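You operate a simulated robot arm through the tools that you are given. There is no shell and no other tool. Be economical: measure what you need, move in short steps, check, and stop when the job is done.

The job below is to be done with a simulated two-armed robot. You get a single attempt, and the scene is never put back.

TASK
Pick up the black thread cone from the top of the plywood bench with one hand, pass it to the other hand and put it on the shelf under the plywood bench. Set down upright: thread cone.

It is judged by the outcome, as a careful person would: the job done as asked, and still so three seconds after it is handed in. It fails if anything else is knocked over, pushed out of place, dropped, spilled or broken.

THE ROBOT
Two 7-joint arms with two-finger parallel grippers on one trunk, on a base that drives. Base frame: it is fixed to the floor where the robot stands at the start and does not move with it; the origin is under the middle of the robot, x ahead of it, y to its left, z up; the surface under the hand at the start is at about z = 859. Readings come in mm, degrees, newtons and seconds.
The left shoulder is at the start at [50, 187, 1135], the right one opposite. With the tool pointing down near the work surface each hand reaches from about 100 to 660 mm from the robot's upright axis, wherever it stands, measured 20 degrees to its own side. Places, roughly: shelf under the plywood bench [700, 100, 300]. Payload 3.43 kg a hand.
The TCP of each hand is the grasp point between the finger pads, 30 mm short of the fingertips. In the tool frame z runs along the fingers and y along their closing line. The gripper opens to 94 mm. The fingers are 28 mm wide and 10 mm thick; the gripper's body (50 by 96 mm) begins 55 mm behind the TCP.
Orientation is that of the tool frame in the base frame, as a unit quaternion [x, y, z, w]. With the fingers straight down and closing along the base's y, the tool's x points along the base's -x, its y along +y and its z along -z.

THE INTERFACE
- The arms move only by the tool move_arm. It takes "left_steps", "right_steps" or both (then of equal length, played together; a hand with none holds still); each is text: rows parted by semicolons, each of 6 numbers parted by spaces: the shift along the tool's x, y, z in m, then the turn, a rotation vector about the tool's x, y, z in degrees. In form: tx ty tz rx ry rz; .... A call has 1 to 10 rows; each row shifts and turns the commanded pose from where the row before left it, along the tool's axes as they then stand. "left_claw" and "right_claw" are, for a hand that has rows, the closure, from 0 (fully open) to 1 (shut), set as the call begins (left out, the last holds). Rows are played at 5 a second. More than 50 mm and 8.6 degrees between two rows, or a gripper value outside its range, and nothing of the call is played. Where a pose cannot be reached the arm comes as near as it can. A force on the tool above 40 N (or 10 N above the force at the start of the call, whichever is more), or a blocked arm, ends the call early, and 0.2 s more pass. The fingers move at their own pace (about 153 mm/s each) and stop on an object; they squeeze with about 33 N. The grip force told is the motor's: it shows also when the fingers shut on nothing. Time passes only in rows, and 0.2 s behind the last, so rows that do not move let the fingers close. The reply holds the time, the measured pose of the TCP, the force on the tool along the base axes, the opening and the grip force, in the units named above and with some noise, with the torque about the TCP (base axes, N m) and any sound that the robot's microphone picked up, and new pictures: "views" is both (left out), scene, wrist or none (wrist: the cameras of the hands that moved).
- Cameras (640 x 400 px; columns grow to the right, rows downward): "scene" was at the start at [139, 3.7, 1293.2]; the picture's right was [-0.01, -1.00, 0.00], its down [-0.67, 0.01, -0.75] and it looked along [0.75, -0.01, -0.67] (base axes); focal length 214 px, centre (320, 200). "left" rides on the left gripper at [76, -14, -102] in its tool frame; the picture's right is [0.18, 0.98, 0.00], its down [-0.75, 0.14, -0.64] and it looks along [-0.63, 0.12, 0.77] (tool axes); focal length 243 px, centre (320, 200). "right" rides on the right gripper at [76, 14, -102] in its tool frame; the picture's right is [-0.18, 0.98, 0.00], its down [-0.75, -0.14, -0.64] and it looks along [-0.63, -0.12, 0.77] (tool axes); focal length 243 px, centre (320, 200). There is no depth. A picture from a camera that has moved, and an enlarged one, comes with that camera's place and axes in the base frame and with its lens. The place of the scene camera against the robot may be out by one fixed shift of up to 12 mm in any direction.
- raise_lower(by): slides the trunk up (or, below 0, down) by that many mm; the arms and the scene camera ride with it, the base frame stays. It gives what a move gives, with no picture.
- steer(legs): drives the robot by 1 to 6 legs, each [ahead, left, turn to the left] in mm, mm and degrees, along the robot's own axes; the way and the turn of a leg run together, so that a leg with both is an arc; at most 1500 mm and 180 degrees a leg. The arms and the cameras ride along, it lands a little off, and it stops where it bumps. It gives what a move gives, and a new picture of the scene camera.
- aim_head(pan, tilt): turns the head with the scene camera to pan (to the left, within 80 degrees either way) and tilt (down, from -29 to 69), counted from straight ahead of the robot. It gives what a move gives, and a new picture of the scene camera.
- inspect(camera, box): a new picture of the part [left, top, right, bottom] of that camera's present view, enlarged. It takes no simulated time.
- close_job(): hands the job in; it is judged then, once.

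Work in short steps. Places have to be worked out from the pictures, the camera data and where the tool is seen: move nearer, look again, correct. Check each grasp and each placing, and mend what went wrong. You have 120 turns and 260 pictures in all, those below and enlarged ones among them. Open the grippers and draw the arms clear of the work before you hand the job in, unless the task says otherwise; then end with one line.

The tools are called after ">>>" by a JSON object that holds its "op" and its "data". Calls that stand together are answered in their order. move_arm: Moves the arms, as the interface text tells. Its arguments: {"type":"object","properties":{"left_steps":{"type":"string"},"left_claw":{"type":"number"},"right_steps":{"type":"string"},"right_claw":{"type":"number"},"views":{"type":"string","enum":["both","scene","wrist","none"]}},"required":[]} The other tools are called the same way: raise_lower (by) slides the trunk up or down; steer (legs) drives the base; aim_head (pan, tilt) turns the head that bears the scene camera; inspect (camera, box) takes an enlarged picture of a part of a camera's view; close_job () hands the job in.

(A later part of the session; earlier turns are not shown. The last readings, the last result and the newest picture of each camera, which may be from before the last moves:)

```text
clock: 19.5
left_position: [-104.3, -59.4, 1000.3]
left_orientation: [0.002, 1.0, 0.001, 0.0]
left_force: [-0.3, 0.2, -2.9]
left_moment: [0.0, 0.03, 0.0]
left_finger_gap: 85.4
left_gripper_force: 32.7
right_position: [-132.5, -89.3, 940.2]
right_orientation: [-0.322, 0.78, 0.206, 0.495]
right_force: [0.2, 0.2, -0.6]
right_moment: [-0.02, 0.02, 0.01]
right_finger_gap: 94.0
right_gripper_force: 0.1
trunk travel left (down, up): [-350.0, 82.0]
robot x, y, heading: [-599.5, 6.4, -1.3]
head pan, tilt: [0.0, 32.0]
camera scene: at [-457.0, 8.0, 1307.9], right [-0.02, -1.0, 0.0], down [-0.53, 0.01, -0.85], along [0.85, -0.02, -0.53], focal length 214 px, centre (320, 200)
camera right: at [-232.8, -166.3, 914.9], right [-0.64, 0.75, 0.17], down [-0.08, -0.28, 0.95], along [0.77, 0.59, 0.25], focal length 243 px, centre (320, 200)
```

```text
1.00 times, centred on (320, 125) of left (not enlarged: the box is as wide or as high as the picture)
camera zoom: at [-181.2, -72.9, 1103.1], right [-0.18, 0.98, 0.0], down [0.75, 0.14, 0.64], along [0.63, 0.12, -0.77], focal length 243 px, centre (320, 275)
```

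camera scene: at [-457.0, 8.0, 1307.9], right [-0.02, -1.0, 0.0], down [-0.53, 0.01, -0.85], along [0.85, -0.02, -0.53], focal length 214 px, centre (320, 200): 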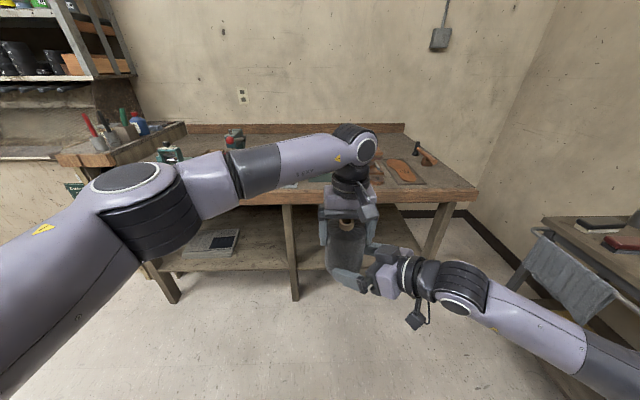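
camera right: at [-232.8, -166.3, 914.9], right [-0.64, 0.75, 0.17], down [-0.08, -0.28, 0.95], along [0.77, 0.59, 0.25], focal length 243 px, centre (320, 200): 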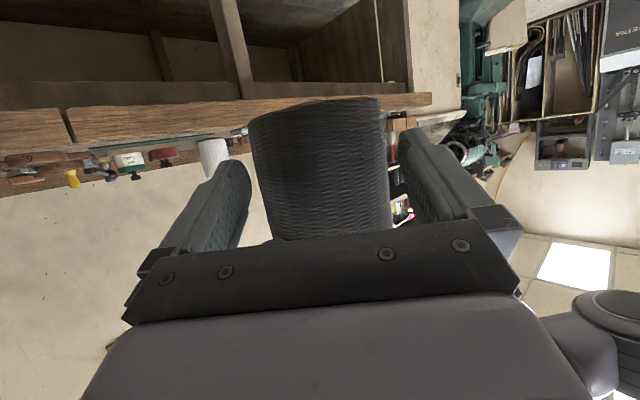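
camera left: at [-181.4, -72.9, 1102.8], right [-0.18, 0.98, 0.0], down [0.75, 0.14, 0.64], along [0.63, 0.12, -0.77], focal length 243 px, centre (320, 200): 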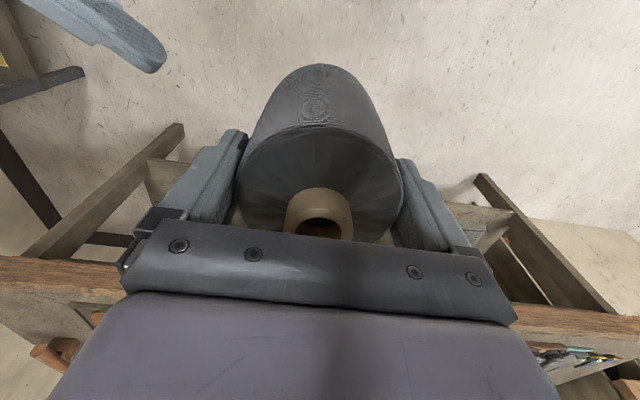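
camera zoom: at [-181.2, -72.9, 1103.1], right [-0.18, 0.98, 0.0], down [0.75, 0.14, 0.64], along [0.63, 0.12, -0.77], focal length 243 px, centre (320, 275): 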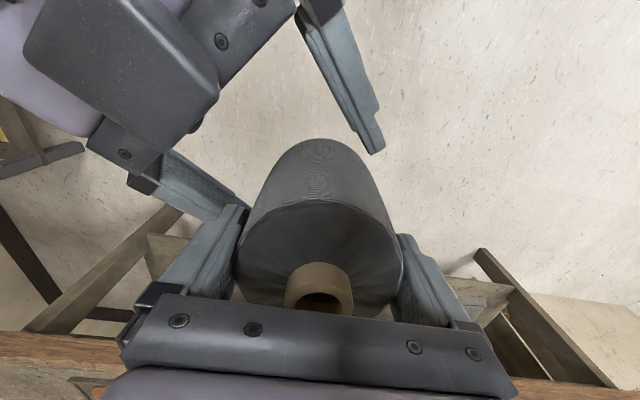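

A sensor block sits on top of the right gripper and could come close to the left finger on the near side. I turn the left hand 40° about its vertical axis so its fingers clear that side, and lower the right hand 5 mm so its fingers stay below the left fingertips.

>>> {"op": "move_arm", "data": {"right_steps": "0.0045 0 0.0021 0 0 0;0 0 0 0 0 0;0 0 0 0 0 0;0 0 0 0 0 0;0 0 0 0 0 0;0 0 0 0 0 0;0 0 0 0 0 0", "left_steps": "0 0 0 0 0 0;0 0 0 0 0 -8;0 0 0 0 0 -8;0 0 0 0 0 -8;0 0 0 0 0 -8;0 0 0 0 0 -8;0 0 0 0 0 0", "views": "both"}}

>>> {"op": "inspect", "data": {"camera": "scene", "box": [300, 180, 420, 290]}}

```text
clock: 21.1
left_position: [-104.8, -59.1, 1001.3]
left_orientation: [-0.341, 0.94, 0.001, 0.0]
left_force: [-0.4, -0.6, -2.2]
left_moment: [-0.02, 0.02, 0.0]
left_finger_gap: 85.3
left_gripper_force: 32.9
right_position: [-134.0, -89.7, 934.5]
right_orientation: [-0.322, 0.78, 0.205, 0.495]
right_force: [-0.9, 0.0, 0.4]
right_moment: [-0.01, -0.02, -0.02]
right_finger_gap: 93.8
right_gripper_force: 0.1
trunk travel left (down, up): [-350.0, 82.0]
robot x, y, heading: [-599.2, 6.3, -1.1]
head pan, tilt: [0.0, 32.0]
camera scene: at [-457.0, 8.1, 1307.9], right [-0.02, -1.0, 0.0], down [-0.53, 0.01, -0.85], along [0.85, -0.02, -0.53], focal length 214 px, centre (320, 200)
camera right: at [-233.6, -166.7, 910.1], right [-0.64, 0.75, 0.17], down [-0.08, -0.28, 0.95], along [0.77, 0.59, 0.25], focal length 243 px, centre (320, 200)
camera left: at [-154.1, -118.2, 1104.2], right [-0.77, 0.64, 0.0], down [0.49, 0.59, 0.64], along [0.41, 0.5, -0.77], focal length 243 px, centre (320, 200)
```

scene: 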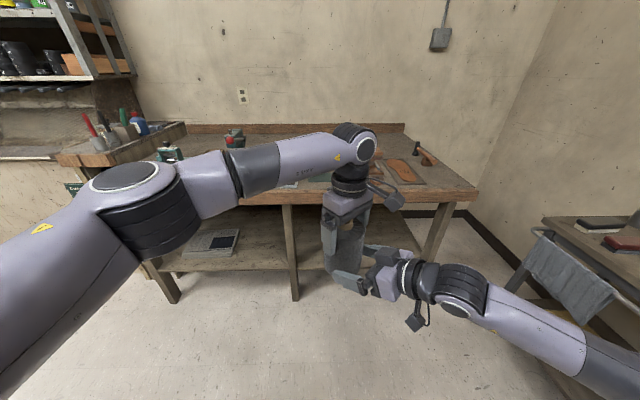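
right: 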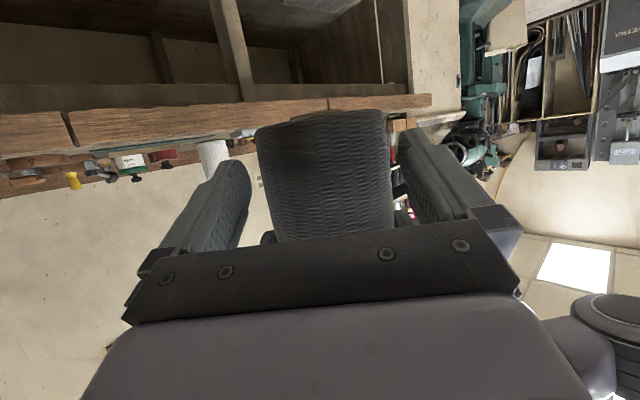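
left: 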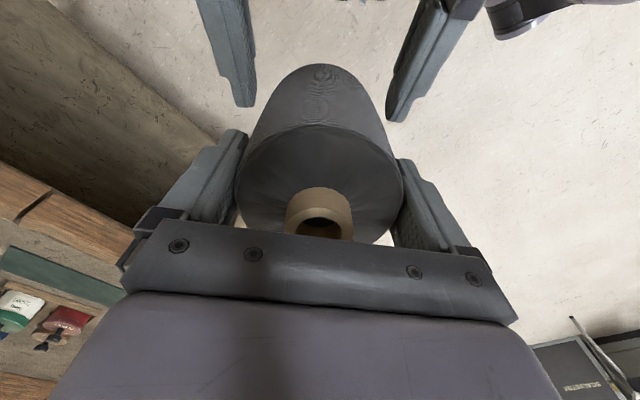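

```text
3.64 times, centred on (360, 235) of scene
camera zoom: at [-457.0, 8.1, 1307.9], right [-0.02, -1.0, 0.0], down [-0.53, 0.01, -0.85], along [0.85, -0.02, -0.53], focal length 780 px, centre (174, 73)
```

zoom: 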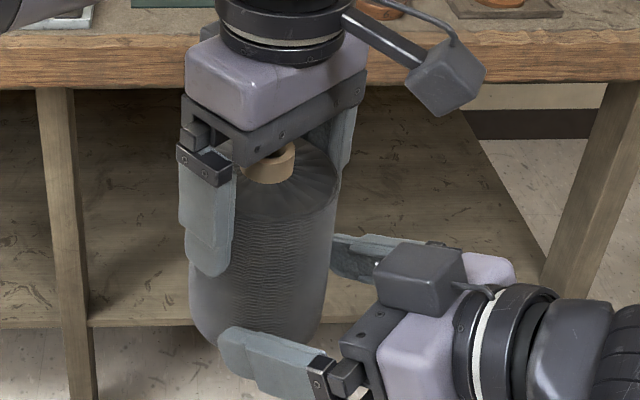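

Seen from the left camera, the right fingertips straddle the cone symmetrically. I advance the last 27 mm.

>>> {"op": "move_arm", "data": {"right_steps": "-0.0038 0.0005 0.00815 0 0 0;-0.0038 0 0.00815 0 0 0;-0.0038 0 0.00815 0 0 0;0 0 0 0 0 0", "views": "both"}}

>>> {"op": "inspect", "data": {"camera": "scene", "box": [300, 180, 420, 290]}}

>>> {"op": "inspect", "data": {"camera": "left", "box": [160, 0, 480, 220]}}

```text
clock: 22.1
left_position: [-104.2, -59.1, 1000.7]
left_orientation: [-0.34, 0.941, 0.001, 0.0]
left_force: [-0.3, -0.7, -3.0]
left_moment: [-0.01, 0.0, 0.03]
left_finger_gap: 85.0
left_gripper_force: 32.9
right_position: [-114.5, -68.3, 936.0]
right_orientation: [-0.321, 0.781, 0.205, 0.495]
right_force: [0.2, 0.3, -0.1]
right_moment: [0.0, -0.03, -0.04]
right_finger_gap: 94.1
right_gripper_force: 0.1
trunk travel left (down, up): [-350.0, 82.0]
robot x, y, heading: [-604.3, 7.0, -1.3]
head pan, tilt: [0.0, 32.0]
camera scene: at [-457.0, 8.1, 1307.9], right [-0.02, -1.0, 0.0], down [-0.53, 0.01, -0.85], along [0.85, -0.02, -0.53], focal length 214 px, centre (320, 200)
camera right: at [-214.3, -146.7, 910.6], right [-0.64, 0.75, 0.17], down [-0.08, -0.28, 0.95], along [0.77, 0.59, 0.24], focal length 243 px, centre (320, 200)
```

scene: 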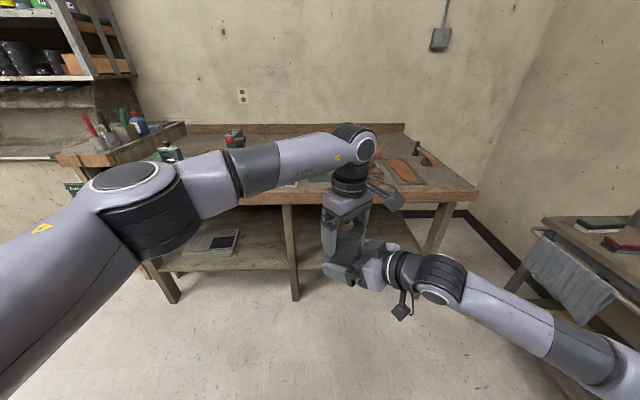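
right: 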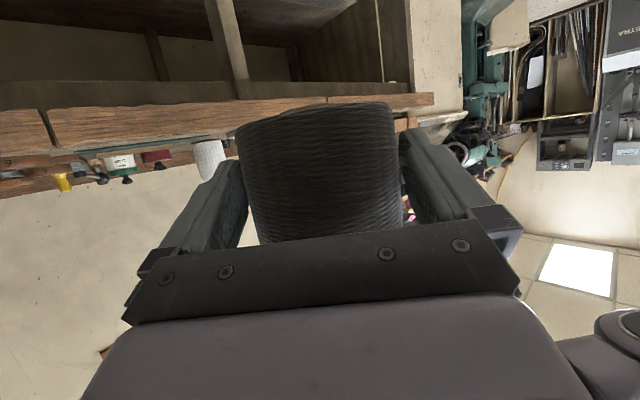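

```text
3.64 times, centred on (360, 235) of scene
camera zoom: at [-457.0, 8.1, 1307.9], right [-0.02, -1.0, 0.0], down [-0.53, 0.01, -0.85], along [0.85, -0.02, -0.53], focal length 780 px, centre (174, 73)
```

zoom: 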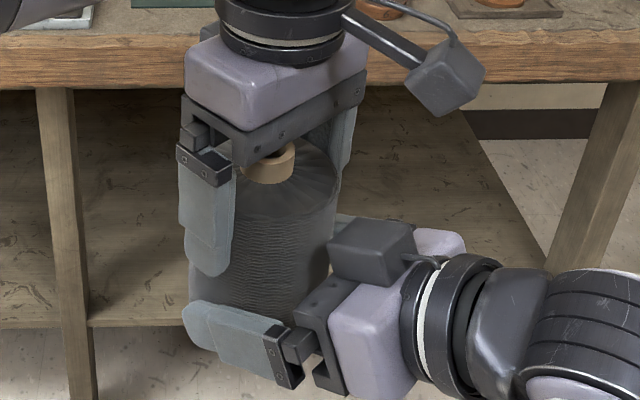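

```text
1.82 times, centred on (320, 110) of left
camera zoom: at [-154.2, -118.0, 1104.1], right [-0.77, 0.64, 0.0], down [0.49, 0.59, 0.64], along [0.41, 0.5, -0.77], focal length 441 px, centre (320, 364)
```

zoom: 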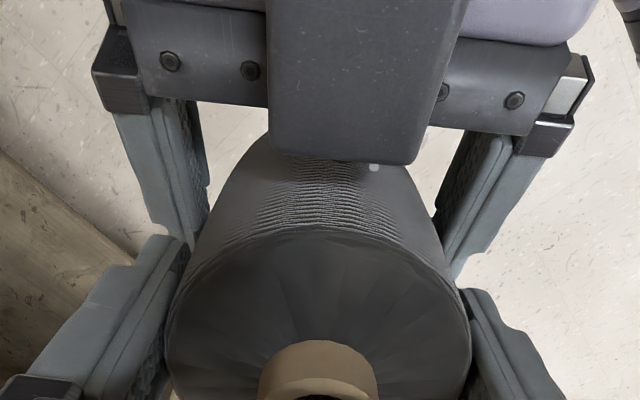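

TCP is 14 mm short of the axis, centred within 1 mm, everything clear. I close the right hand.

>>> {"op": "move_arm", "data": {"right_steps": "0 0 0 0 0 0;0 0 0 0 0 0;0 0 0 0 0 0;0 0 0 0 0 0", "right_claw": 1, "views": "none"}}

```text
clock: 23.1
left_position: [-104.3, -58.7, 1001.7]
left_orientation: [-0.34, 0.94, 0.0, -0.001]
left_force: [-0.9, 0.1, -2.4]
left_moment: [0.06, 0.14, 0.15]
left_finger_gap: 85.3
left_gripper_force: 32.8
right_position: [-116.4, -68.3, 936.1]
right_orientation: [-0.321, 0.781, 0.204, 0.496]
right_force: [-0.2, 0.4, 0.7]
right_moment: [-0.07, -0.07, -0.15]
right_finger_gap: 86.2
right_gripper_force: 32.6
trunk travel left (down, up): [-350.0, 82.0]
robot x, y, heading: [-604.2, 8.2, -1.4]
head pan, tilt: [0.0, 32.0]
```

Both hands grip (right gap 86.2 mm). I open the left hand fully and then check the right bears the load.

>>> {"op": "move_arm", "data": {"left_steps": "0 0 0 0 0 0;0 0 0 0 0 0;0 0 0 0 0 0", "left_claw": 0, "views": "wrist"}}

```text
clock: 23.9
left_position: [-105.0, -58.4, 1000.8]
left_orientation: [-0.34, 0.94, 0.002, 0.001]
left_force: [1.1, 0.6, 0.3]
left_moment: [-0.02, -0.01, 0.0]
left_finger_gap: 93.9
left_gripper_force: 0.0
right_position: [-114.6, -69.5, 936.0]
right_orientation: [-0.321, 0.781, 0.205, 0.495]
right_force: [-0.6, 0.7, -0.1]
right_moment: [-0.02, 0.02, 0.01]
right_finger_gap: 85.7
right_gripper_force: 33.4
trunk travel left (down, up): [-350.0, 82.0]
robot x, y, heading: [-604.3, 9.4, -1.2]
head pan, tilt: [0.0, 32.0]
camera left: at [-154.2, -118.1, 1104.2], right [-0.77, 0.64, 0.0], down [0.49, 0.59, 0.64], along [0.41, 0.49, -0.77], focal length 243 px, centre (320, 200)
```

left: 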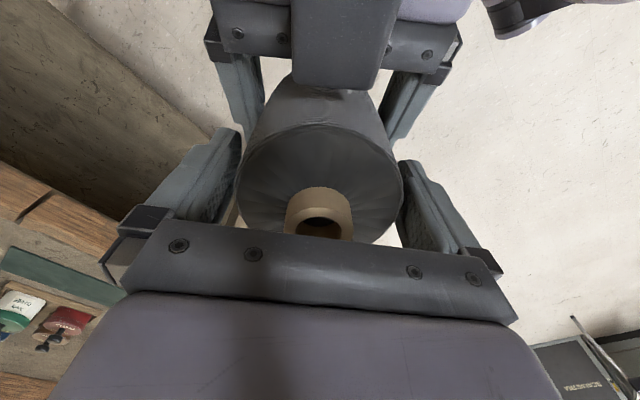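

The left is open and clear. I raise it straight up 100 mm, then check the cone stays in the right hand.

>>> {"op": "move_arm", "data": {"left_steps": "0 0 -0.015 0 0 0;0 0 -0.02 0 0 0;0 0 -0.03 0 0 0;0 0 -0.035 0 0 0", "views": "both"}}

```text
clock: 24.9
left_position: [-105.0, -59.9, 1102.6]
left_orientation: [-0.339, 0.941, 0.001, 0.0]
left_force: [-0.2, -0.1, 0.2]
left_moment: [-0.03, 0.0, 0.02]
left_finger_gap: 93.7
left_gripper_force: 0.0
right_position: [-114.8, -69.3, 936.3]
right_orientation: [-0.32, 0.781, 0.204, 0.496]
right_force: [0.6, 0.5, 0.2]
right_moment: [-0.02, 0.04, 0.02]
right_finger_gap: 86.0
right_gripper_force: 33.5
trunk travel left (down, up): [-350.0, 82.0]
robot x, y, heading: [-603.0, 5.3, -1.3]
head pan, tilt: [0.0, 32.0]
camera scene: at [-457.3, 7.9, 1307.9], right [-0.02, -1.0, 0.0], down [-0.53, 0.01, -0.85], along [0.85, -0.02, -0.53], focal length 214 px, centre (320, 200)
camera left: at [-154.0, -119.7, 1205.9], right [-0.77, 0.64, 0.0], down [0.49, 0.59, 0.64], along [0.41, 0.49, -0.77], focal length 243 px, centre (320, 200)
```

scene: 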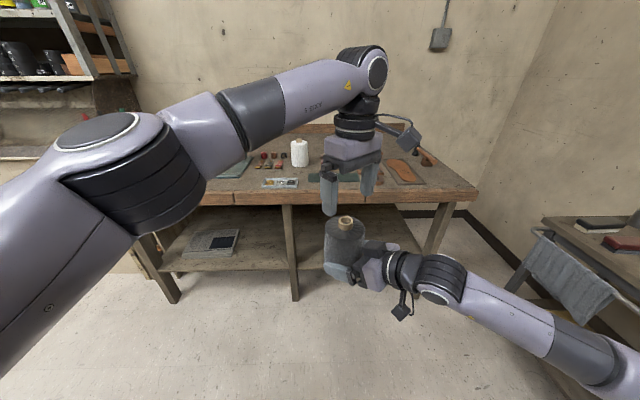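
left: 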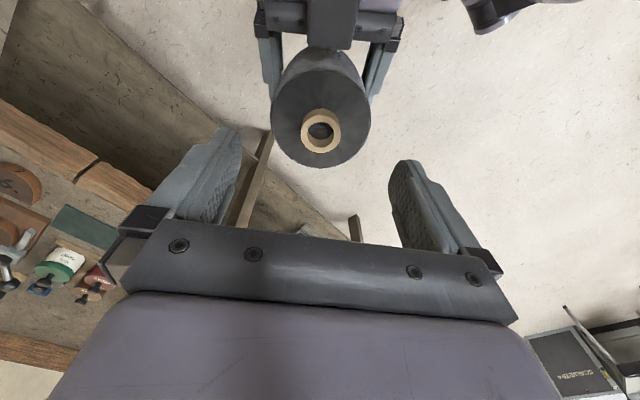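

The cone stands upright in the right hand. I tuck the left arm back and to the left, out of the way of the bench.

>>> {"op": "move_arm", "data": {"left_steps": "-0.0042 0.047 0 0 0 0;-0.0042 0.047 0 0 0 0;-0.0042 0.047 0 0 0 0;-0.0042 0.047 0 0 0 0;-0.0042 0.047 0 0 0 0;-0.0042 0.047 0 0 0 0;-0.0042 0.047 0 0 0 0;-0.0042 0.047 0 0 0 0", "views": "scene"}}

```text
clock: 26.7
left_position: [-321.0, 250.2, 1101.1]
left_orientation: [-0.34, 0.94, 0.001, 0.0]
left_force: [-0.5, 0.5, 0.3]
left_moment: [0.0, 0.02, 0.0]
left_finger_gap: 94.0
left_gripper_force: 0.0
right_position: [-115.9, -68.1, 935.7]
right_orientation: [-0.321, 0.78, 0.205, 0.496]
right_force: [-0.4, 0.2, -0.3]
right_moment: [-0.08, 0.05, 0.0]
right_finger_gap: 85.9
right_gripper_force: 33.1
trunk travel left (down, up): [-350.0, 82.0]
robot x, y, heading: [-602.4, 6.9, -1.2]
head pan, tilt: [0.0, 32.0]
camera scene: at [-457.5, 8.5, 1308.0], right [-0.02, -1.0, 0.0], down [-0.53, 0.01, -0.85], along [0.85, -0.02, -0.53], focal length 214 px, centre (320, 200)
```

scene: 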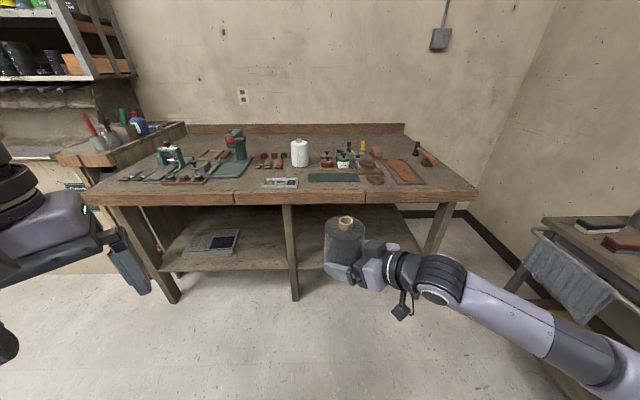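

The right bay is free. I lower the trunk fully so the arm can reach under the bench.

>>> {"op": "raise_lower", "data": {"by": -345}}

>>> {"op": "aim_head", "data": {"pan": -15, "tilt": 20}}

```text
clock: 30.1
left_position: [-321.6, 249.0, 757.4]
left_orientation: [-0.339, 0.941, 0.001, 0.001]
left_force: [1.3, 0.6, 0.1]
left_moment: [-0.03, -0.02, 0.01]
left_finger_gap: 94.1
left_gripper_force: 0.0
right_position: [-115.2, -68.5, 591.3]
right_orientation: [-0.322, 0.781, 0.205, 0.494]
right_force: [0.2, -0.4, 0.7]
right_moment: [-0.06, 0.07, 0.01]
right_finger_gap: 86.1
right_gripper_force: 32.9
trunk travel left (down, up): [-5.0, 427.0]
robot x, y, heading: [-602.8, 2.6, -1.4]
head pan, tilt: [0.0, 32.0]
```

```text
clock: 30.9
left_position: [-319.5, 248.7, 756.6]
left_orientation: [-0.339, 0.941, 0.001, -0.001]
left_force: [-0.1, -0.3, -0.1]
left_moment: [0.03, 0.01, -0.03]
left_finger_gap: 94.0
left_gripper_force: 0.1
right_position: [-114.6, -69.3, 591.0]
right_orientation: [-0.321, 0.781, 0.205, 0.495]
right_force: [0.2, -0.7, -0.4]
right_moment: [0.01, 0.04, 0.02]
right_finger_gap: 86.0
right_gripper_force: 32.6
trunk travel left (down, up): [-5.0, 427.0]
robot x, y, heading: [-602.4, 6.3, -1.2]
head pan, tilt: [-15.0, 20.0]
camera scene: at [-457.2, -16.0, 982.1], right [-0.28, -0.96, 0.0], down [-0.33, 0.1, -0.94], along [0.9, -0.26, -0.34], focal length 214 px, centre (320, 200)
```

scene: 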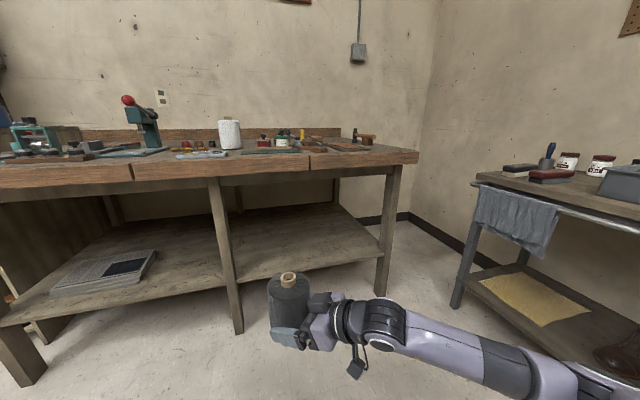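

The shelf top works out at about z 295, bench underside about z 780. I swing the cone to the right and down to carrying height (bottom about 356) while still clear of the bench.

>>> {"op": "move_arm", "data": {"right_steps": "0.0367 -0.019 -0.00355 0 0 0;0.0367 -0.019 -0.00355 0 0 0;0.0367 -0.019 -0.00355 0 0 0;0.0367 -0.019 -0.00355 0 0 0;0.0367 -0.019 -0.00355 0 0 0;0.0367 -0.019 -0.00355 0 0 0;0 0 0 0 0 0", "views": "both"}}

```text
clock: 32.5
left_position: [-320.5, 247.4, 757.5]
left_orientation: [-0.34, 0.94, 0.001, 0.001]
left_force: [-0.6, 0.4, -0.9]
left_moment: [0.02, 0.02, 0.01]
left_finger_gap: 93.9
left_gripper_force: 0.2
right_position: [-114.6, -231.9, 398.8]
right_orientation: [-0.321, 0.781, 0.205, 0.496]
right_force: [-1.0, -0.3, 0.3]
right_moment: [0.01, 0.05, 0.0]
right_finger_gap: 86.1
right_gripper_force: 33.2
trunk travel left (down, up): [-5.0, 427.0]
robot x, y, heading: [-600.2, 6.9, -1.2]
head pan, tilt: [-15.0, 20.0]
camera scene: at [-457.2, -16.1, 982.1], right [-0.28, -0.96, 0.0], down [-0.33, 0.1, -0.94], along [0.9, -0.26, -0.34], focal length 214 px, centre (320, 200)
camera right: at [-213.8, -309.8, 373.2], right [-0.64, 0.75, 0.17], down [-0.09, -0.28, 0.95], along [0.77, 0.59, 0.25], focal length 243 px, centre (320, 200)
```

scene: 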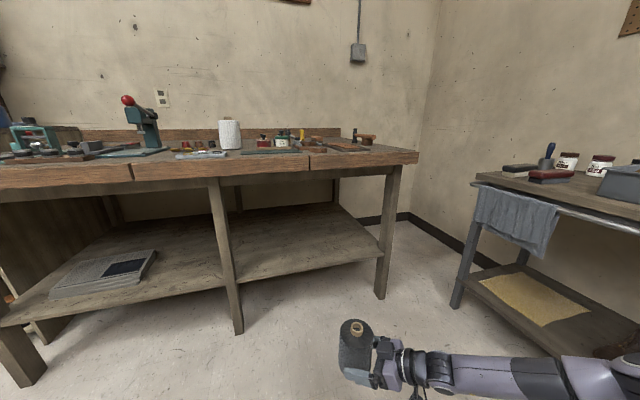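
right: 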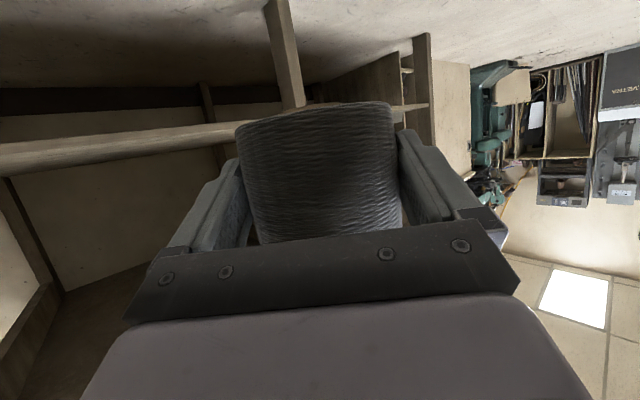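

Reach is fine but the forearm sticks far out to the right, toward the bench's right leg. I turn the hand 30° to point more straight ahead, bringing the elbow in.

>>> {"op": "move_arm", "data": {"right_steps": "0 0 0 6.8 0 3.2;0 0 0 6.8 0 3.2;0 0 0 6.8 0 3.2;0 0 0 6.8 0 3.2;0 0 0 0 0 0", "views": "both"}}

>>> {"op": "aim_head", "data": {"pan": -25, "tilt": 40}}

```text
clock: 33.7
left_position: [-320.9, 249.8, 757.6]
left_orientation: [-0.339, 0.941, 0.001, 0.001]
left_force: [0.0, 0.6, 0.0]
left_moment: [0.01, 0.0, 0.0]
left_finger_gap: 94.1
left_gripper_force: 0.0
right_position: [-115.2, -237.6, 400.5]
right_orientation: [-0.109, 0.838, 0.074, 0.529]
right_force: [0.3, -0.2, 0.4]
right_moment: [-0.01, 0.07, -0.02]
right_finger_gap: 85.7
right_gripper_force: 32.8
right hand out of reach, approached as far as the arm can: row 4
trunk travel left (down, up): [-5.0, 427.0]
robot x, y, heading: [-604.5, 6.7, -1.3]
head pan, tilt: [-15.0, 20.0]
camera scene: at [-457.2, -16.1, 982.1], right [-0.28, -0.96, 0.0], down [-0.33, 0.1, -0.94], along [0.9, -0.26, -0.34], focal length 214 px, centre (320, 200)
camera right: at [-238.3, -256.0, 375.4], right [-0.18, 0.97, 0.17], down [-0.21, -0.21, 0.95], along [0.96, 0.13, 0.24], focal length 243 px, centre (320, 200)
```

scene: 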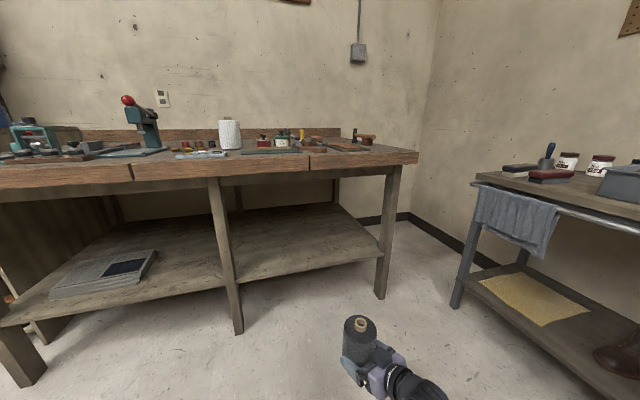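
right: 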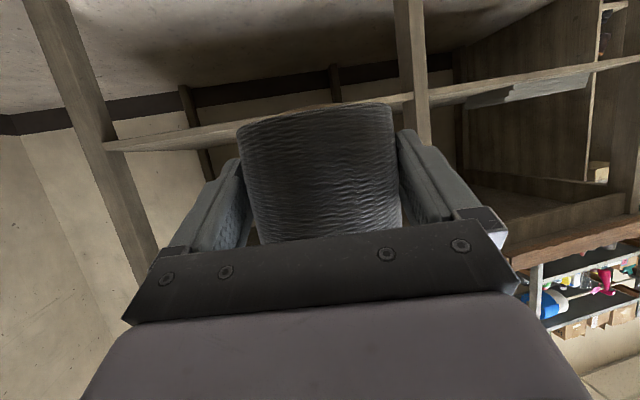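

```text
clock: 34.5
left_position: [-320.9, 249.1, 757.3]
left_orientation: [-0.34, 0.941, 0.001, 0.0]
left_force: [-0.1, 0.1, 0.1]
left_moment: [0.01, -0.01, 0.0]
left_finger_gap: 93.8
left_gripper_force: 0.1
right_position: [-113.2, -238.3, 399.8]
right_orientation: [-0.109, 0.838, 0.074, 0.53]
right_force: [0.1, 0.2, 0.6]
right_moment: [-0.01, 0.07, -0.01]
right_finger_gap: 85.6
right_gripper_force: 33.3
trunk travel left (down, up): [-5.0, 427.0]
robot x, y, heading: [-600.4, 7.0, -1.2]
head pan, tilt: [-25.0, 40.0]
camera scene: at [-470.3, -27.6, 950.8], right [-0.44, -0.9, 0.0], down [-0.58, 0.28, -0.77], along [0.69, -0.34, -0.64], focal length 214 px, centre (320, 200)
```

scene: 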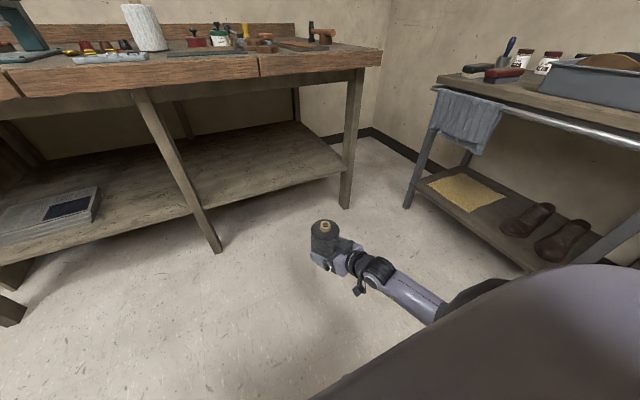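

The elbow is now well tucked, though near a joint limit. I back off 4° in yaw and test here, in free space, that I can lower 55 mm and rise again.

>>> {"op": "move_arm", "data": {"right_steps": "0 0 0 -3.6 0 -1.7;0.0166 0 0.0078 0 0 0;0.0166 0 0.0078 0 0 0;0.0166 0 0.0078 0 0 0;0 0 0 0 0 0", "views": "none"}}

>>> {"op": "move_arm", "data": {"right_steps": "-0.0166 0 -0.0078 0 0 0;-0.0166 0 -0.0078 0 0 0;-0.0166 0 -0.0078 0 0 0;0 0 0 0 0 0", "views": "none"}}

```text
clock: 35.7
left_position: [-320.5, 249.7, 757.0]
left_orientation: [-0.339, 0.941, 0.001, 0.0]
left_force: [0.5, 0.3, 0.0]
left_moment: [0.0, -0.01, 0.03]
left_finger_gap: 93.9
left_gripper_force: 0.1
right_position: [-113.0, -237.3, 346.6]
right_orientation: [-0.137, 0.833, 0.088, 0.529]
right_force: [-0.1, 0.4, -0.8]
right_moment: [-0.04, 0.1, 0.01]
right_finger_gap: 85.5
right_gripper_force: 33.1
trunk travel left (down, up): [-5.0, 427.0]
robot x, y, heading: [-600.9, 10.1, -1.0]
head pan, tilt: [-25.0, 40.0]
```

```text
clock: 36.7
left_position: [-320.1, 248.9, 757.3]
left_orientation: [-0.339, 0.941, 0.002, 0.0]
left_force: [0.2, 0.6, 0.2]
left_moment: [0.02, -0.01, -0.02]
left_finger_gap: 93.9
left_gripper_force: 0.1
right_position: [-113.0, -237.6, 401.6]
right_orientation: [-0.137, 0.833, 0.088, 0.528]
right_force: [0.3, 0.1, -0.4]
right_moment: [-0.01, 0.01, -0.02]
right_finger_gap: 85.7
right_gripper_force: 33.3
trunk travel left (down, up): [-5.0, 427.0]
robot x, y, heading: [-603.6, 5.2, -1.2]
head pan, tilt: [-25.0, 40.0]
```

Lowering works. I pull the left hand 70 mm further back so it can't touch the bench edge during the drive.

>>> {"op": "move_arm", "data": {"left_steps": "0.0268 0.0224 0 0 0 0;0.0268 0.0224 0 0 0 0;0 0 0 0 0 0", "views": "none"}}

>>> {"op": "aim_head", "data": {"pan": -20, "tilt": 30}}

```text
clock: 37.4
left_position: [-388.5, 252.5, 756.3]
left_orientation: [-0.347, 0.938, 0.003, 0.002]
left_force: [4.6, 13.0, -0.3]
left_moment: [-1.27, 0.57, -0.36]
left_finger_gap: 93.8
left_gripper_force: 0.0
right_position: [-114.2, -236.9, 401.5]
right_orientation: [-0.137, 0.834, 0.087, 0.528]
right_force: [0.2, 0.2, -0.4]
right_moment: [-0.04, 0.03, 0.01]
right_finger_gap: 85.9
right_gripper_force: 33.2
trunk travel left (down, up): [-5.0, 427.0]
robot x, y, heading: [-604.3, 2.6, -1.4]
head pan, tilt: [-25.0, 40.0]
stopped in row 3 (left hand): the force on the tool passed its limit at 50 N (the readings are from after the stop); the commanded pose is now the measured one
```

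```text
clock: 38.1
left_position: [-386.7, 251.6, 756.6]
left_orientation: [-0.348, 0.937, 0.002, 0.001]
left_force: [9.3, 18.5, -0.7]
left_moment: [-2.12, 0.97, -0.54]
left_finger_gap: 94.2
left_gripper_force: 0.1
right_position: [-112.7, -237.5, 401.6]
right_orientation: [-0.136, 0.833, 0.087, 0.53]
right_force: [-0.2, -0.6, -1.0]
right_moment: [0.0, 0.03, 0.0]
right_finger_gap: 85.5
right_gripper_force: 33.4
trunk travel left (down, up): [-5.0, 427.0]
robot x, y, heading: [-600.7, 7.0, -1.0]
head pan, tilt: [-20.0, 30.0]
camera scene: at [-462.3, -22.8, 966.0], right [-0.36, -0.93, 0.0], down [-0.47, 0.18, -0.87], along [0.81, -0.31, -0.5], focal length 214 px, centre (320, 200)
```

scene: 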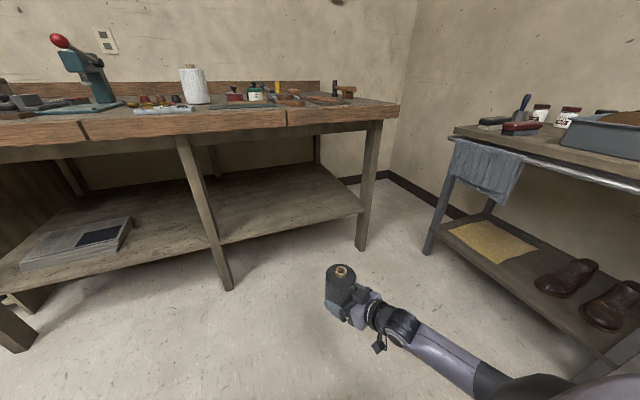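

The left hand's camera touched the robot's own body; I ease it off by about 20 mm.

>>> {"op": "move_arm", "data": {"left_steps": "-0.0082 0.0035 0 0 0 0;-0.0082 0.0035 0 0 0 0;0 0 0 0 0 0", "views": "none"}}

```text
clock: 38.9
left_position: [-379.9, 267.8, 756.9]
left_orientation: [-0.347, 0.938, 0.002, 0.001]
left_force: [-0.3, 0.1, -0.7]
left_moment: [0.0, -0.01, 0.02]
left_finger_gap: 93.9
left_gripper_force: 0.0
right_position: [-113.4, -237.2, 401.9]
right_orientation: [-0.137, 0.833, 0.088, 0.529]
right_force: [0.0, -0.6, -0.2]
right_moment: [0.0, 0.04, 0.02]
right_finger_gap: 85.7
right_gripper_force: 33.1
trunk travel left (down, up): [-5.0, 427.0]
robot x, y, heading: [-601.8, 2.7, -1.1]
head pan, tilt: [-20.0, 30.0]
```

Free again. I drive ahead 430 mm and look before going under the bench.

>>> {"op": "steer", "data": {"legs": [[430, 0, 1]]}}

>>> {"op": "inspect", "data": {"camera": "right", "box": [0, 0, 640, 400]}}

```text
clock: 41.5
left_position: [48.3, 260.8, 756.8]
left_orientation: [-0.349, 0.937, 0.002, 0.002]
left_force: [0.7, 0.3, -0.1]
left_moment: [0.02, -0.01, -0.01]
left_finger_gap: 94.0
left_gripper_force: 0.0
right_position: [317.6, -243.1, 401.8]
right_orientation: [-0.137, 0.833, 0.088, 0.529]
right_force: [-0.1, 0.3, 0.5]
right_moment: [-0.06, 0.03, 0.04]
right_finger_gap: 85.7
right_gripper_force: 33.2
trunk travel left (down, up): [-5.0, 427.0]
robot x, y, heading: [-172.5, -4.1, -1.1]
head pan, tilt: [-20.0, 30.0]
camera scene: at [-32.4, -30.7, 966.1], right [-0.36, -0.93, 0.0], down [-0.47, 0.18, -0.87], along [0.81, -0.31, -0.5], focal length 214 px, centre (320, 200)
```

scene: 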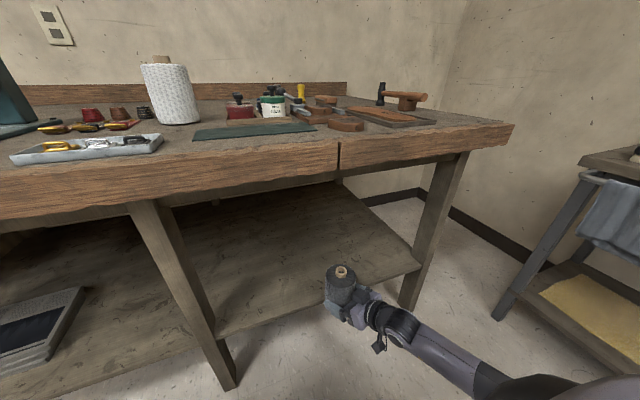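

```text
1.00 times, centred on (320, 200) of right (not enlarged: the box is as wide or as high as the picture)
camera zoom: at [193.2, -270.7, 376.5], right [-0.24, 0.95, 0.17], down [-0.2, -0.22, 0.96], along [0.95, 0.2, 0.24], focal length 243 px, centre (320, 200)
```

zoom: 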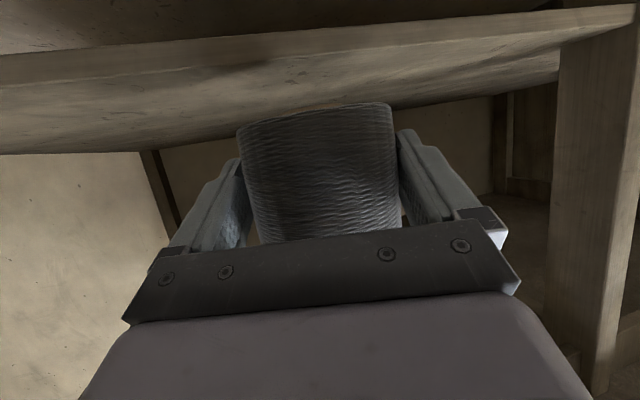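

The way is clear under the bench top. I zoom the wrist view to locate the shelf surface height.

>>> {"op": "inspect", "data": {"camera": "right", "box": [380, 0, 600, 130]}}

>>> {"op": "inspect", "data": {"camera": "scene", "box": [200, 230, 440, 400]}}

```text
2.91 times, centred on (490, 65) of right
camera zoom: at [193.2, -270.7, 376.5], right [-0.24, 0.95, 0.17], down [-0.2, -0.22, 0.96], along [0.95, 0.2, 0.24], focal length 706 px, centre (-174, 593)
```

zoom: 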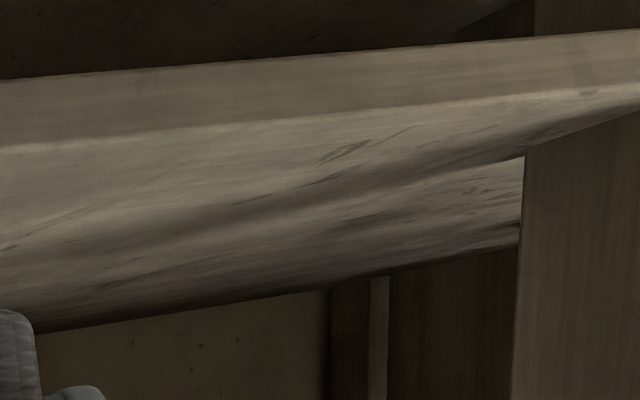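

```text
2.35 times, centred on (320, 315) of scene
camera zoom: at [-32.4, -30.7, 966.1], right [-0.36, -0.93, 0.0], down [-0.47, 0.18, -0.87], along [0.81, -0.31, -0.5], focal length 505 px, centre (320, -71)
```

zoom: 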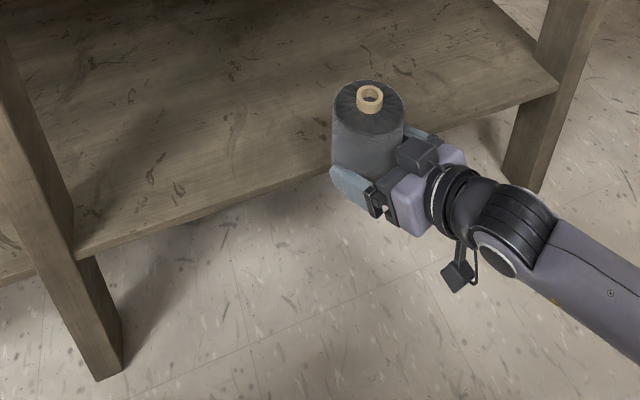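

The shelf top comes out at about z 310 with its front edge at x about 400. I drive on 152 mm, putting the cone's axis near x 483, y -240.

>>> {"op": "steer", "data": {"legs": [[152, 0, 0]]}}

>>> {"op": "inspect", "data": {"camera": "right", "box": [0, 0, 640, 400]}}

```text
clock: 42.9
left_position: [205.1, 258.3, 756.8]
left_orientation: [-0.349, 0.937, 0.001, 0.001]
left_force: [-0.5, -0.6, -0.1]
left_moment: [0.03, -0.01, -0.01]
left_finger_gap: 94.1
left_gripper_force: 0.1
right_position: [472.3, -246.4, 402.1]
right_orientation: [-0.139, 0.833, 0.089, 0.528]
right_force: [0.3, 0.3, 0.2]
right_moment: [-0.02, 0.04, 0.0]
right_finger_gap: 85.5
right_gripper_force: 32.9
trunk travel left (down, up): [-5.0, 427.0]
robot x, y, heading: [-15.6, -4.0, -0.6]
head pan, tilt: [-20.0, 30.0]
camera scene: at [123.1, -33.2, 966.1], right [-0.36, -0.93, 0.0], down [-0.47, 0.18, -0.87], along [0.81, -0.31, -0.5], focal length 214 px, centre (320, 200)
```

scene: 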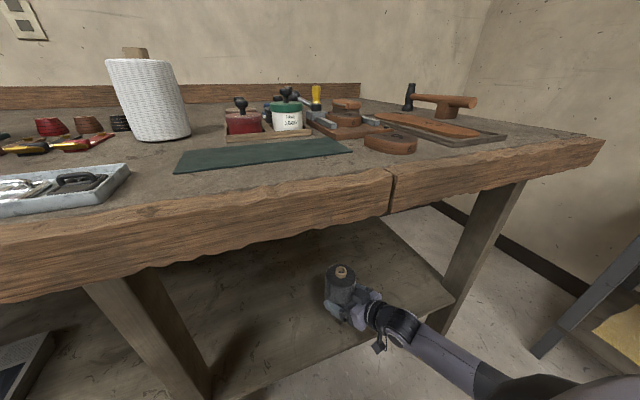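

```text
1.00 times, centred on (320, 200) of right (not enlarged: the box is as wide or as high as the picture)
camera zoom: at [349.1, -272.9, 376.5], right [-0.25, 0.95, 0.17], down [-0.2, -0.22, 0.96], along [0.95, 0.2, 0.24], focal length 243 px, centre (320, 200)
```

zoom: 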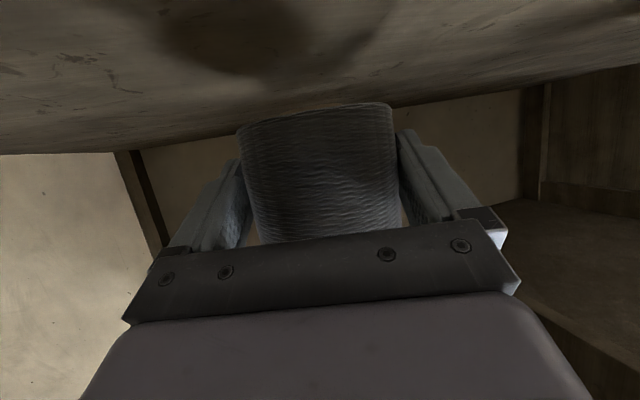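

The cone's shadow lies on the shelf below it and the leg clearances are good. I lower 36 mm first.

>>> {"op": "move_arm", "data": {"right_steps": "0.01085 0 0.0051 0 0 0;0.01085 0 0.0051 0 0 0;0.01085 0 0.0051 0 0 0;0 0 0 0 0 0", "views": "wrist"}}

>>> {"op": "inspect", "data": {"camera": "scene", "box": [270, 220, 470, 380]}}

```text
clock: 43.9
left_position: [204.4, 258.9, 755.7]
left_orientation: [-0.35, 0.937, 0.001, 0.001]
left_force: [-0.2, 0.0, -0.3]
left_moment: [-0.02, 0.02, 0.03]
left_finger_gap: 94.0
left_gripper_force: 0.1
right_position: [472.7, -246.4, 366.3]
right_orientation: [-0.138, 0.833, 0.088, 0.528]
right_force: [-0.3, 0.2, 0.5]
right_moment: [-0.04, 0.01, 0.0]
right_finger_gap: 85.5
right_gripper_force: 33.4
trunk travel left (down, up): [-5.0, 427.0]
robot x, y, heading: [-16.9, -5.9, -0.9]
head pan, tilt: [-20.0, 30.0]
camera right: at [348.9, -272.7, 340.8], right [-0.25, 0.95, 0.17], down [-0.2, -0.22, 0.96], along [0.95, 0.2, 0.24], focal length 243 px, centre (320, 200)
```

right: 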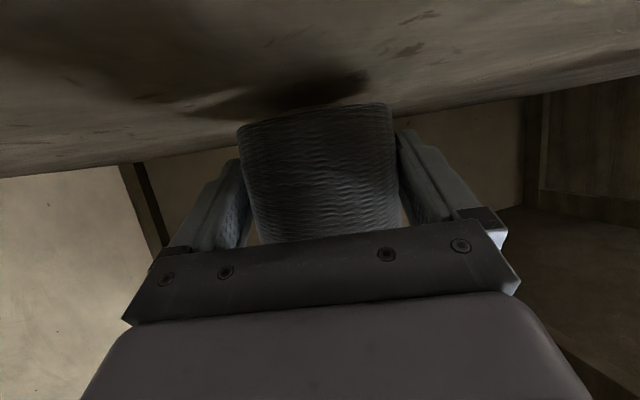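

```text
2.50 times, centred on (370, 300) of scene
camera zoom: at [123.1, -33.2, 966.1], right [-0.36, -0.93, 0.0], down [-0.47, 0.18, -0.87], along [0.81, -0.31, -0.5], focal length 536 px, centre (195, -50)
```

zoom: 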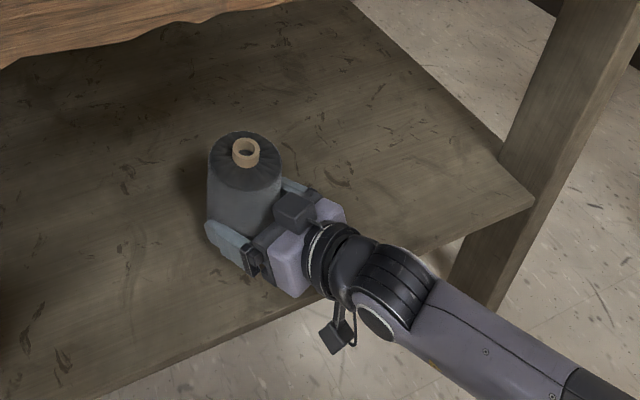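

The shadow is closing on the cone's base. I lower in 2 mm steps, watching the force.

>>> {"op": "move_arm", "data": {"right_steps": "0.0018 0 0.00085 0 0 0;0.0018 0 0.00085 0 0 0;0.0018 0 0.00085 0 0 0;0.0018 0 0.00085 0 0 0;0 0 0 0 0 0", "views": "wrist"}}

```text
clock: 45.1
left_position: [204.0, 259.0, 755.7]
left_orientation: [-0.349, 0.937, 0.001, 0.001]
left_force: [0.1, 0.6, -0.7]
left_moment: [0.0, 0.01, 0.01]
left_finger_gap: 94.1
left_gripper_force: 0.1
right_position: [473.1, -245.7, 360.3]
right_orientation: [-0.14, 0.832, 0.089, 0.529]
right_force: [-0.7, -0.6, 1.4]
right_moment: [-0.13, -0.17, -0.03]
right_finger_gap: 85.6
right_gripper_force: 33.1
trunk travel left (down, up): [-5.0, 427.0]
robot x, y, heading: [-19.0, -7.5, -0.9]
head pan, tilt: [-20.0, 30.0]
camera right: at [349.0, -273.0, 334.0], right [-0.25, 0.95, 0.17], down [-0.2, -0.22, 0.95], along [0.95, 0.2, 0.25], focal length 243 px, centre (320, 200)
```

right: 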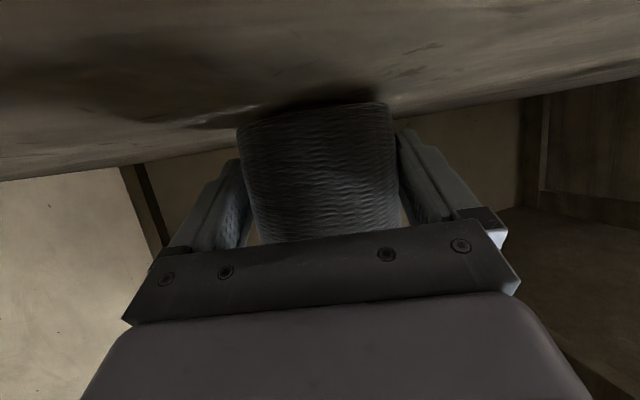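

First hint of contact (force 1.4 N, moment changed, z 2 mm short). I press on 3 mm more in small steps.

>>> {"op": "move_arm", "data": {"right_steps": "0.0009 0 0.0004 0 0 0;0.0009 0 0.0004 0 0 0;0.0009 0 0.0004 0 0 0;0 0 0 0 0 0", "views": "wrist"}}

>>> {"op": "inspect", "data": {"camera": "right", "box": [200, 60, 440, 260]}}

```text
clock: 46.1
left_position: [203.6, 259.0, 757.5]
left_orientation: [-0.349, 0.937, 0.0, 0.002]
left_force: [0.9, 0.3, -1.5]
left_moment: [-0.03, -0.03, 0.01]
left_finger_gap: 94.2
left_gripper_force: 0.1
right_position: [473.8, -246.4, 359.7]
right_orientation: [-0.141, 0.83, 0.089, 0.532]
right_force: [-10.1, -2.9, 23.7]
right_moment: [-0.93, -0.39, -0.27]
right_finger_gap: 85.5
right_gripper_force: 33.3
trunk travel left (down, up): [-5.0, 427.0]
robot x, y, heading: [-17.9, -5.4, -0.7]
head pan, tilt: [-20.0, 30.0]
camera right: at [350.2, -272.8, 332.5], right [-0.25, 0.95, 0.16], down [-0.21, -0.22, 0.95], along [0.95, 0.2, 0.25], focal length 243 px, centre (320, 200)
```

right: 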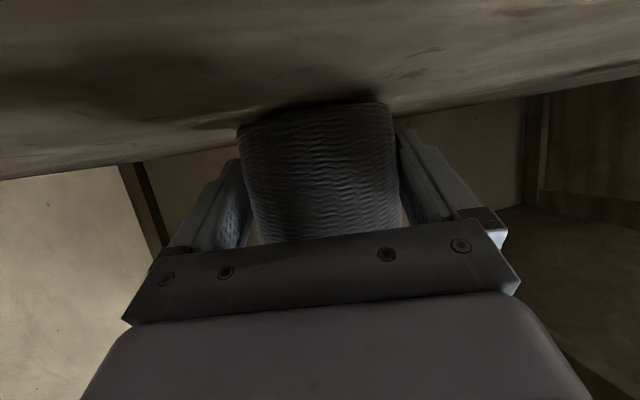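

```text
2.00 times, centred on (320, 160) of right
camera zoom: at [350.2, -272.8, 332.5], right [-0.25, 0.95, 0.16], down [-0.21, -0.22, 0.95], along [0.95, 0.2, 0.25], focal length 485 px, centre (320, 280)
```

zoom: 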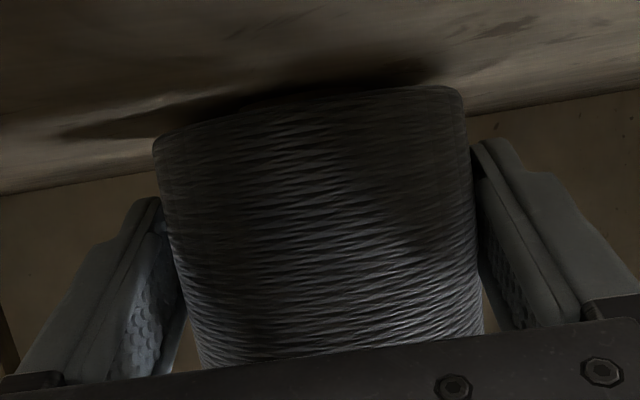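

Firm contact on the base rim. I ease off about 2 mm to take the pressure away before releasing.

>>> {"op": "move_arm", "data": {"right_steps": "-0.0016 0 -0.0008 0 0 0;0 0 0 0 0 0", "views": "none"}}

```text
clock: 46.7
left_position: [205.3, 259.7, 756.3]
left_orientation: [-0.35, 0.937, 0.001, 0.001]
left_force: [0.5, 0.3, -0.3]
left_moment: [-0.01, 0.02, 0.03]
left_finger_gap: 93.9
left_gripper_force: 0.0
right_position: [474.5, -244.5, 359.5]
right_orientation: [-0.138, 0.831, 0.088, 0.532]
right_force: [6.6, -3.5, 11.6]
right_moment: [-0.25, -1.14, -0.07]
right_finger_gap: 85.6
right_gripper_force: 32.9
trunk travel left (down, up): [-5.0, 427.0]
robot x, y, heading: [-14.7, -6.7, -0.7]
head pan, tilt: [-20.0, 30.0]
```

>>> {"op": "move_arm", "data": {"right_steps": "-0.0009 0 -0.0004 0 0 0;0 0 0 0 0 0", "views": "none"}}

```text
clock: 47.3
left_position: [203.9, 258.5, 755.9]
left_orientation: [-0.349, 0.937, 0.001, 0.001]
left_force: [-0.1, -0.4, 0.1]
left_moment: [0.0, 0.02, 0.0]
left_finger_gap: 94.0
left_gripper_force: 0.2
right_position: [473.6, -244.8, 359.7]
right_orientation: [-0.139, 0.832, 0.088, 0.53]
right_force: [7.5, -1.7, 11.9]
right_moment: [-0.3, -1.04, 0.06]
right_finger_gap: 85.4
right_gripper_force: 33.2
trunk travel left (down, up): [-5.0, 427.0]
robot x, y, heading: [-16.0, -3.3, -0.9]
head pan, tilt: [-20.0, 30.0]
```

The residual load is mild (12 N) and mostly vertical, so the cone is resting on the shelf. I open the right hand.

>>> {"op": "move_arm", "data": {"right_steps": "0 0 0 0 0 0;0 0 0 0 0 0;0 0 0 0 0 0;0 0 0 0 0 0", "right_claw": 0, "views": "wrist"}}

>>> {"op": "inspect", "data": {"camera": "scene", "box": [290, 230, 410, 330]}}

```text
clock: 48.3
left_position: [204.5, 259.1, 757.0]
left_orientation: [-0.35, 0.937, 0.001, 0.002]
left_force: [-0.4, 0.0, 0.3]
left_moment: [0.0, -0.01, 0.0]
left_finger_gap: 94.1
left_gripper_force: 0.0
right_position: [472.4, -246.3, 357.5]
right_orientation: [-0.139, 0.833, 0.089, 0.528]
right_force: [-0.5, 0.2, -0.1]
right_moment: [0.01, 0.02, -0.03]
right_finger_gap: 94.0
right_gripper_force: 0.0
trunk travel left (down, up): [-5.0, 427.0]
robot x, y, heading: [-20.7, -2.4, -0.7]
head pan, tilt: [-20.0, 30.0]
camera right: at [348.5, -272.5, 332.4], right [-0.25, 0.95, 0.17], down [-0.2, -0.22, 0.96], along [0.95, 0.2, 0.24], focal length 243 px, centre (320, 200)
```

right: 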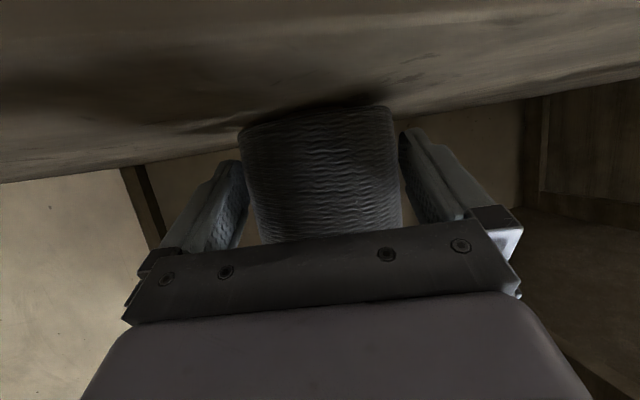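

```text
4.00 times, centred on (350, 280) of scene
camera zoom: at [123.0, -33.1, 966.1], right [-0.36, -0.93, 0.0], down [-0.47, 0.18, -0.87], along [0.81, -0.31, -0.5], focal length 858 px, centre (200, -120)
```

zoom: 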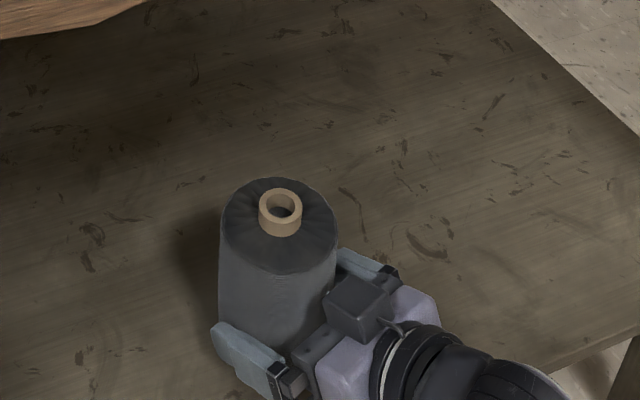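

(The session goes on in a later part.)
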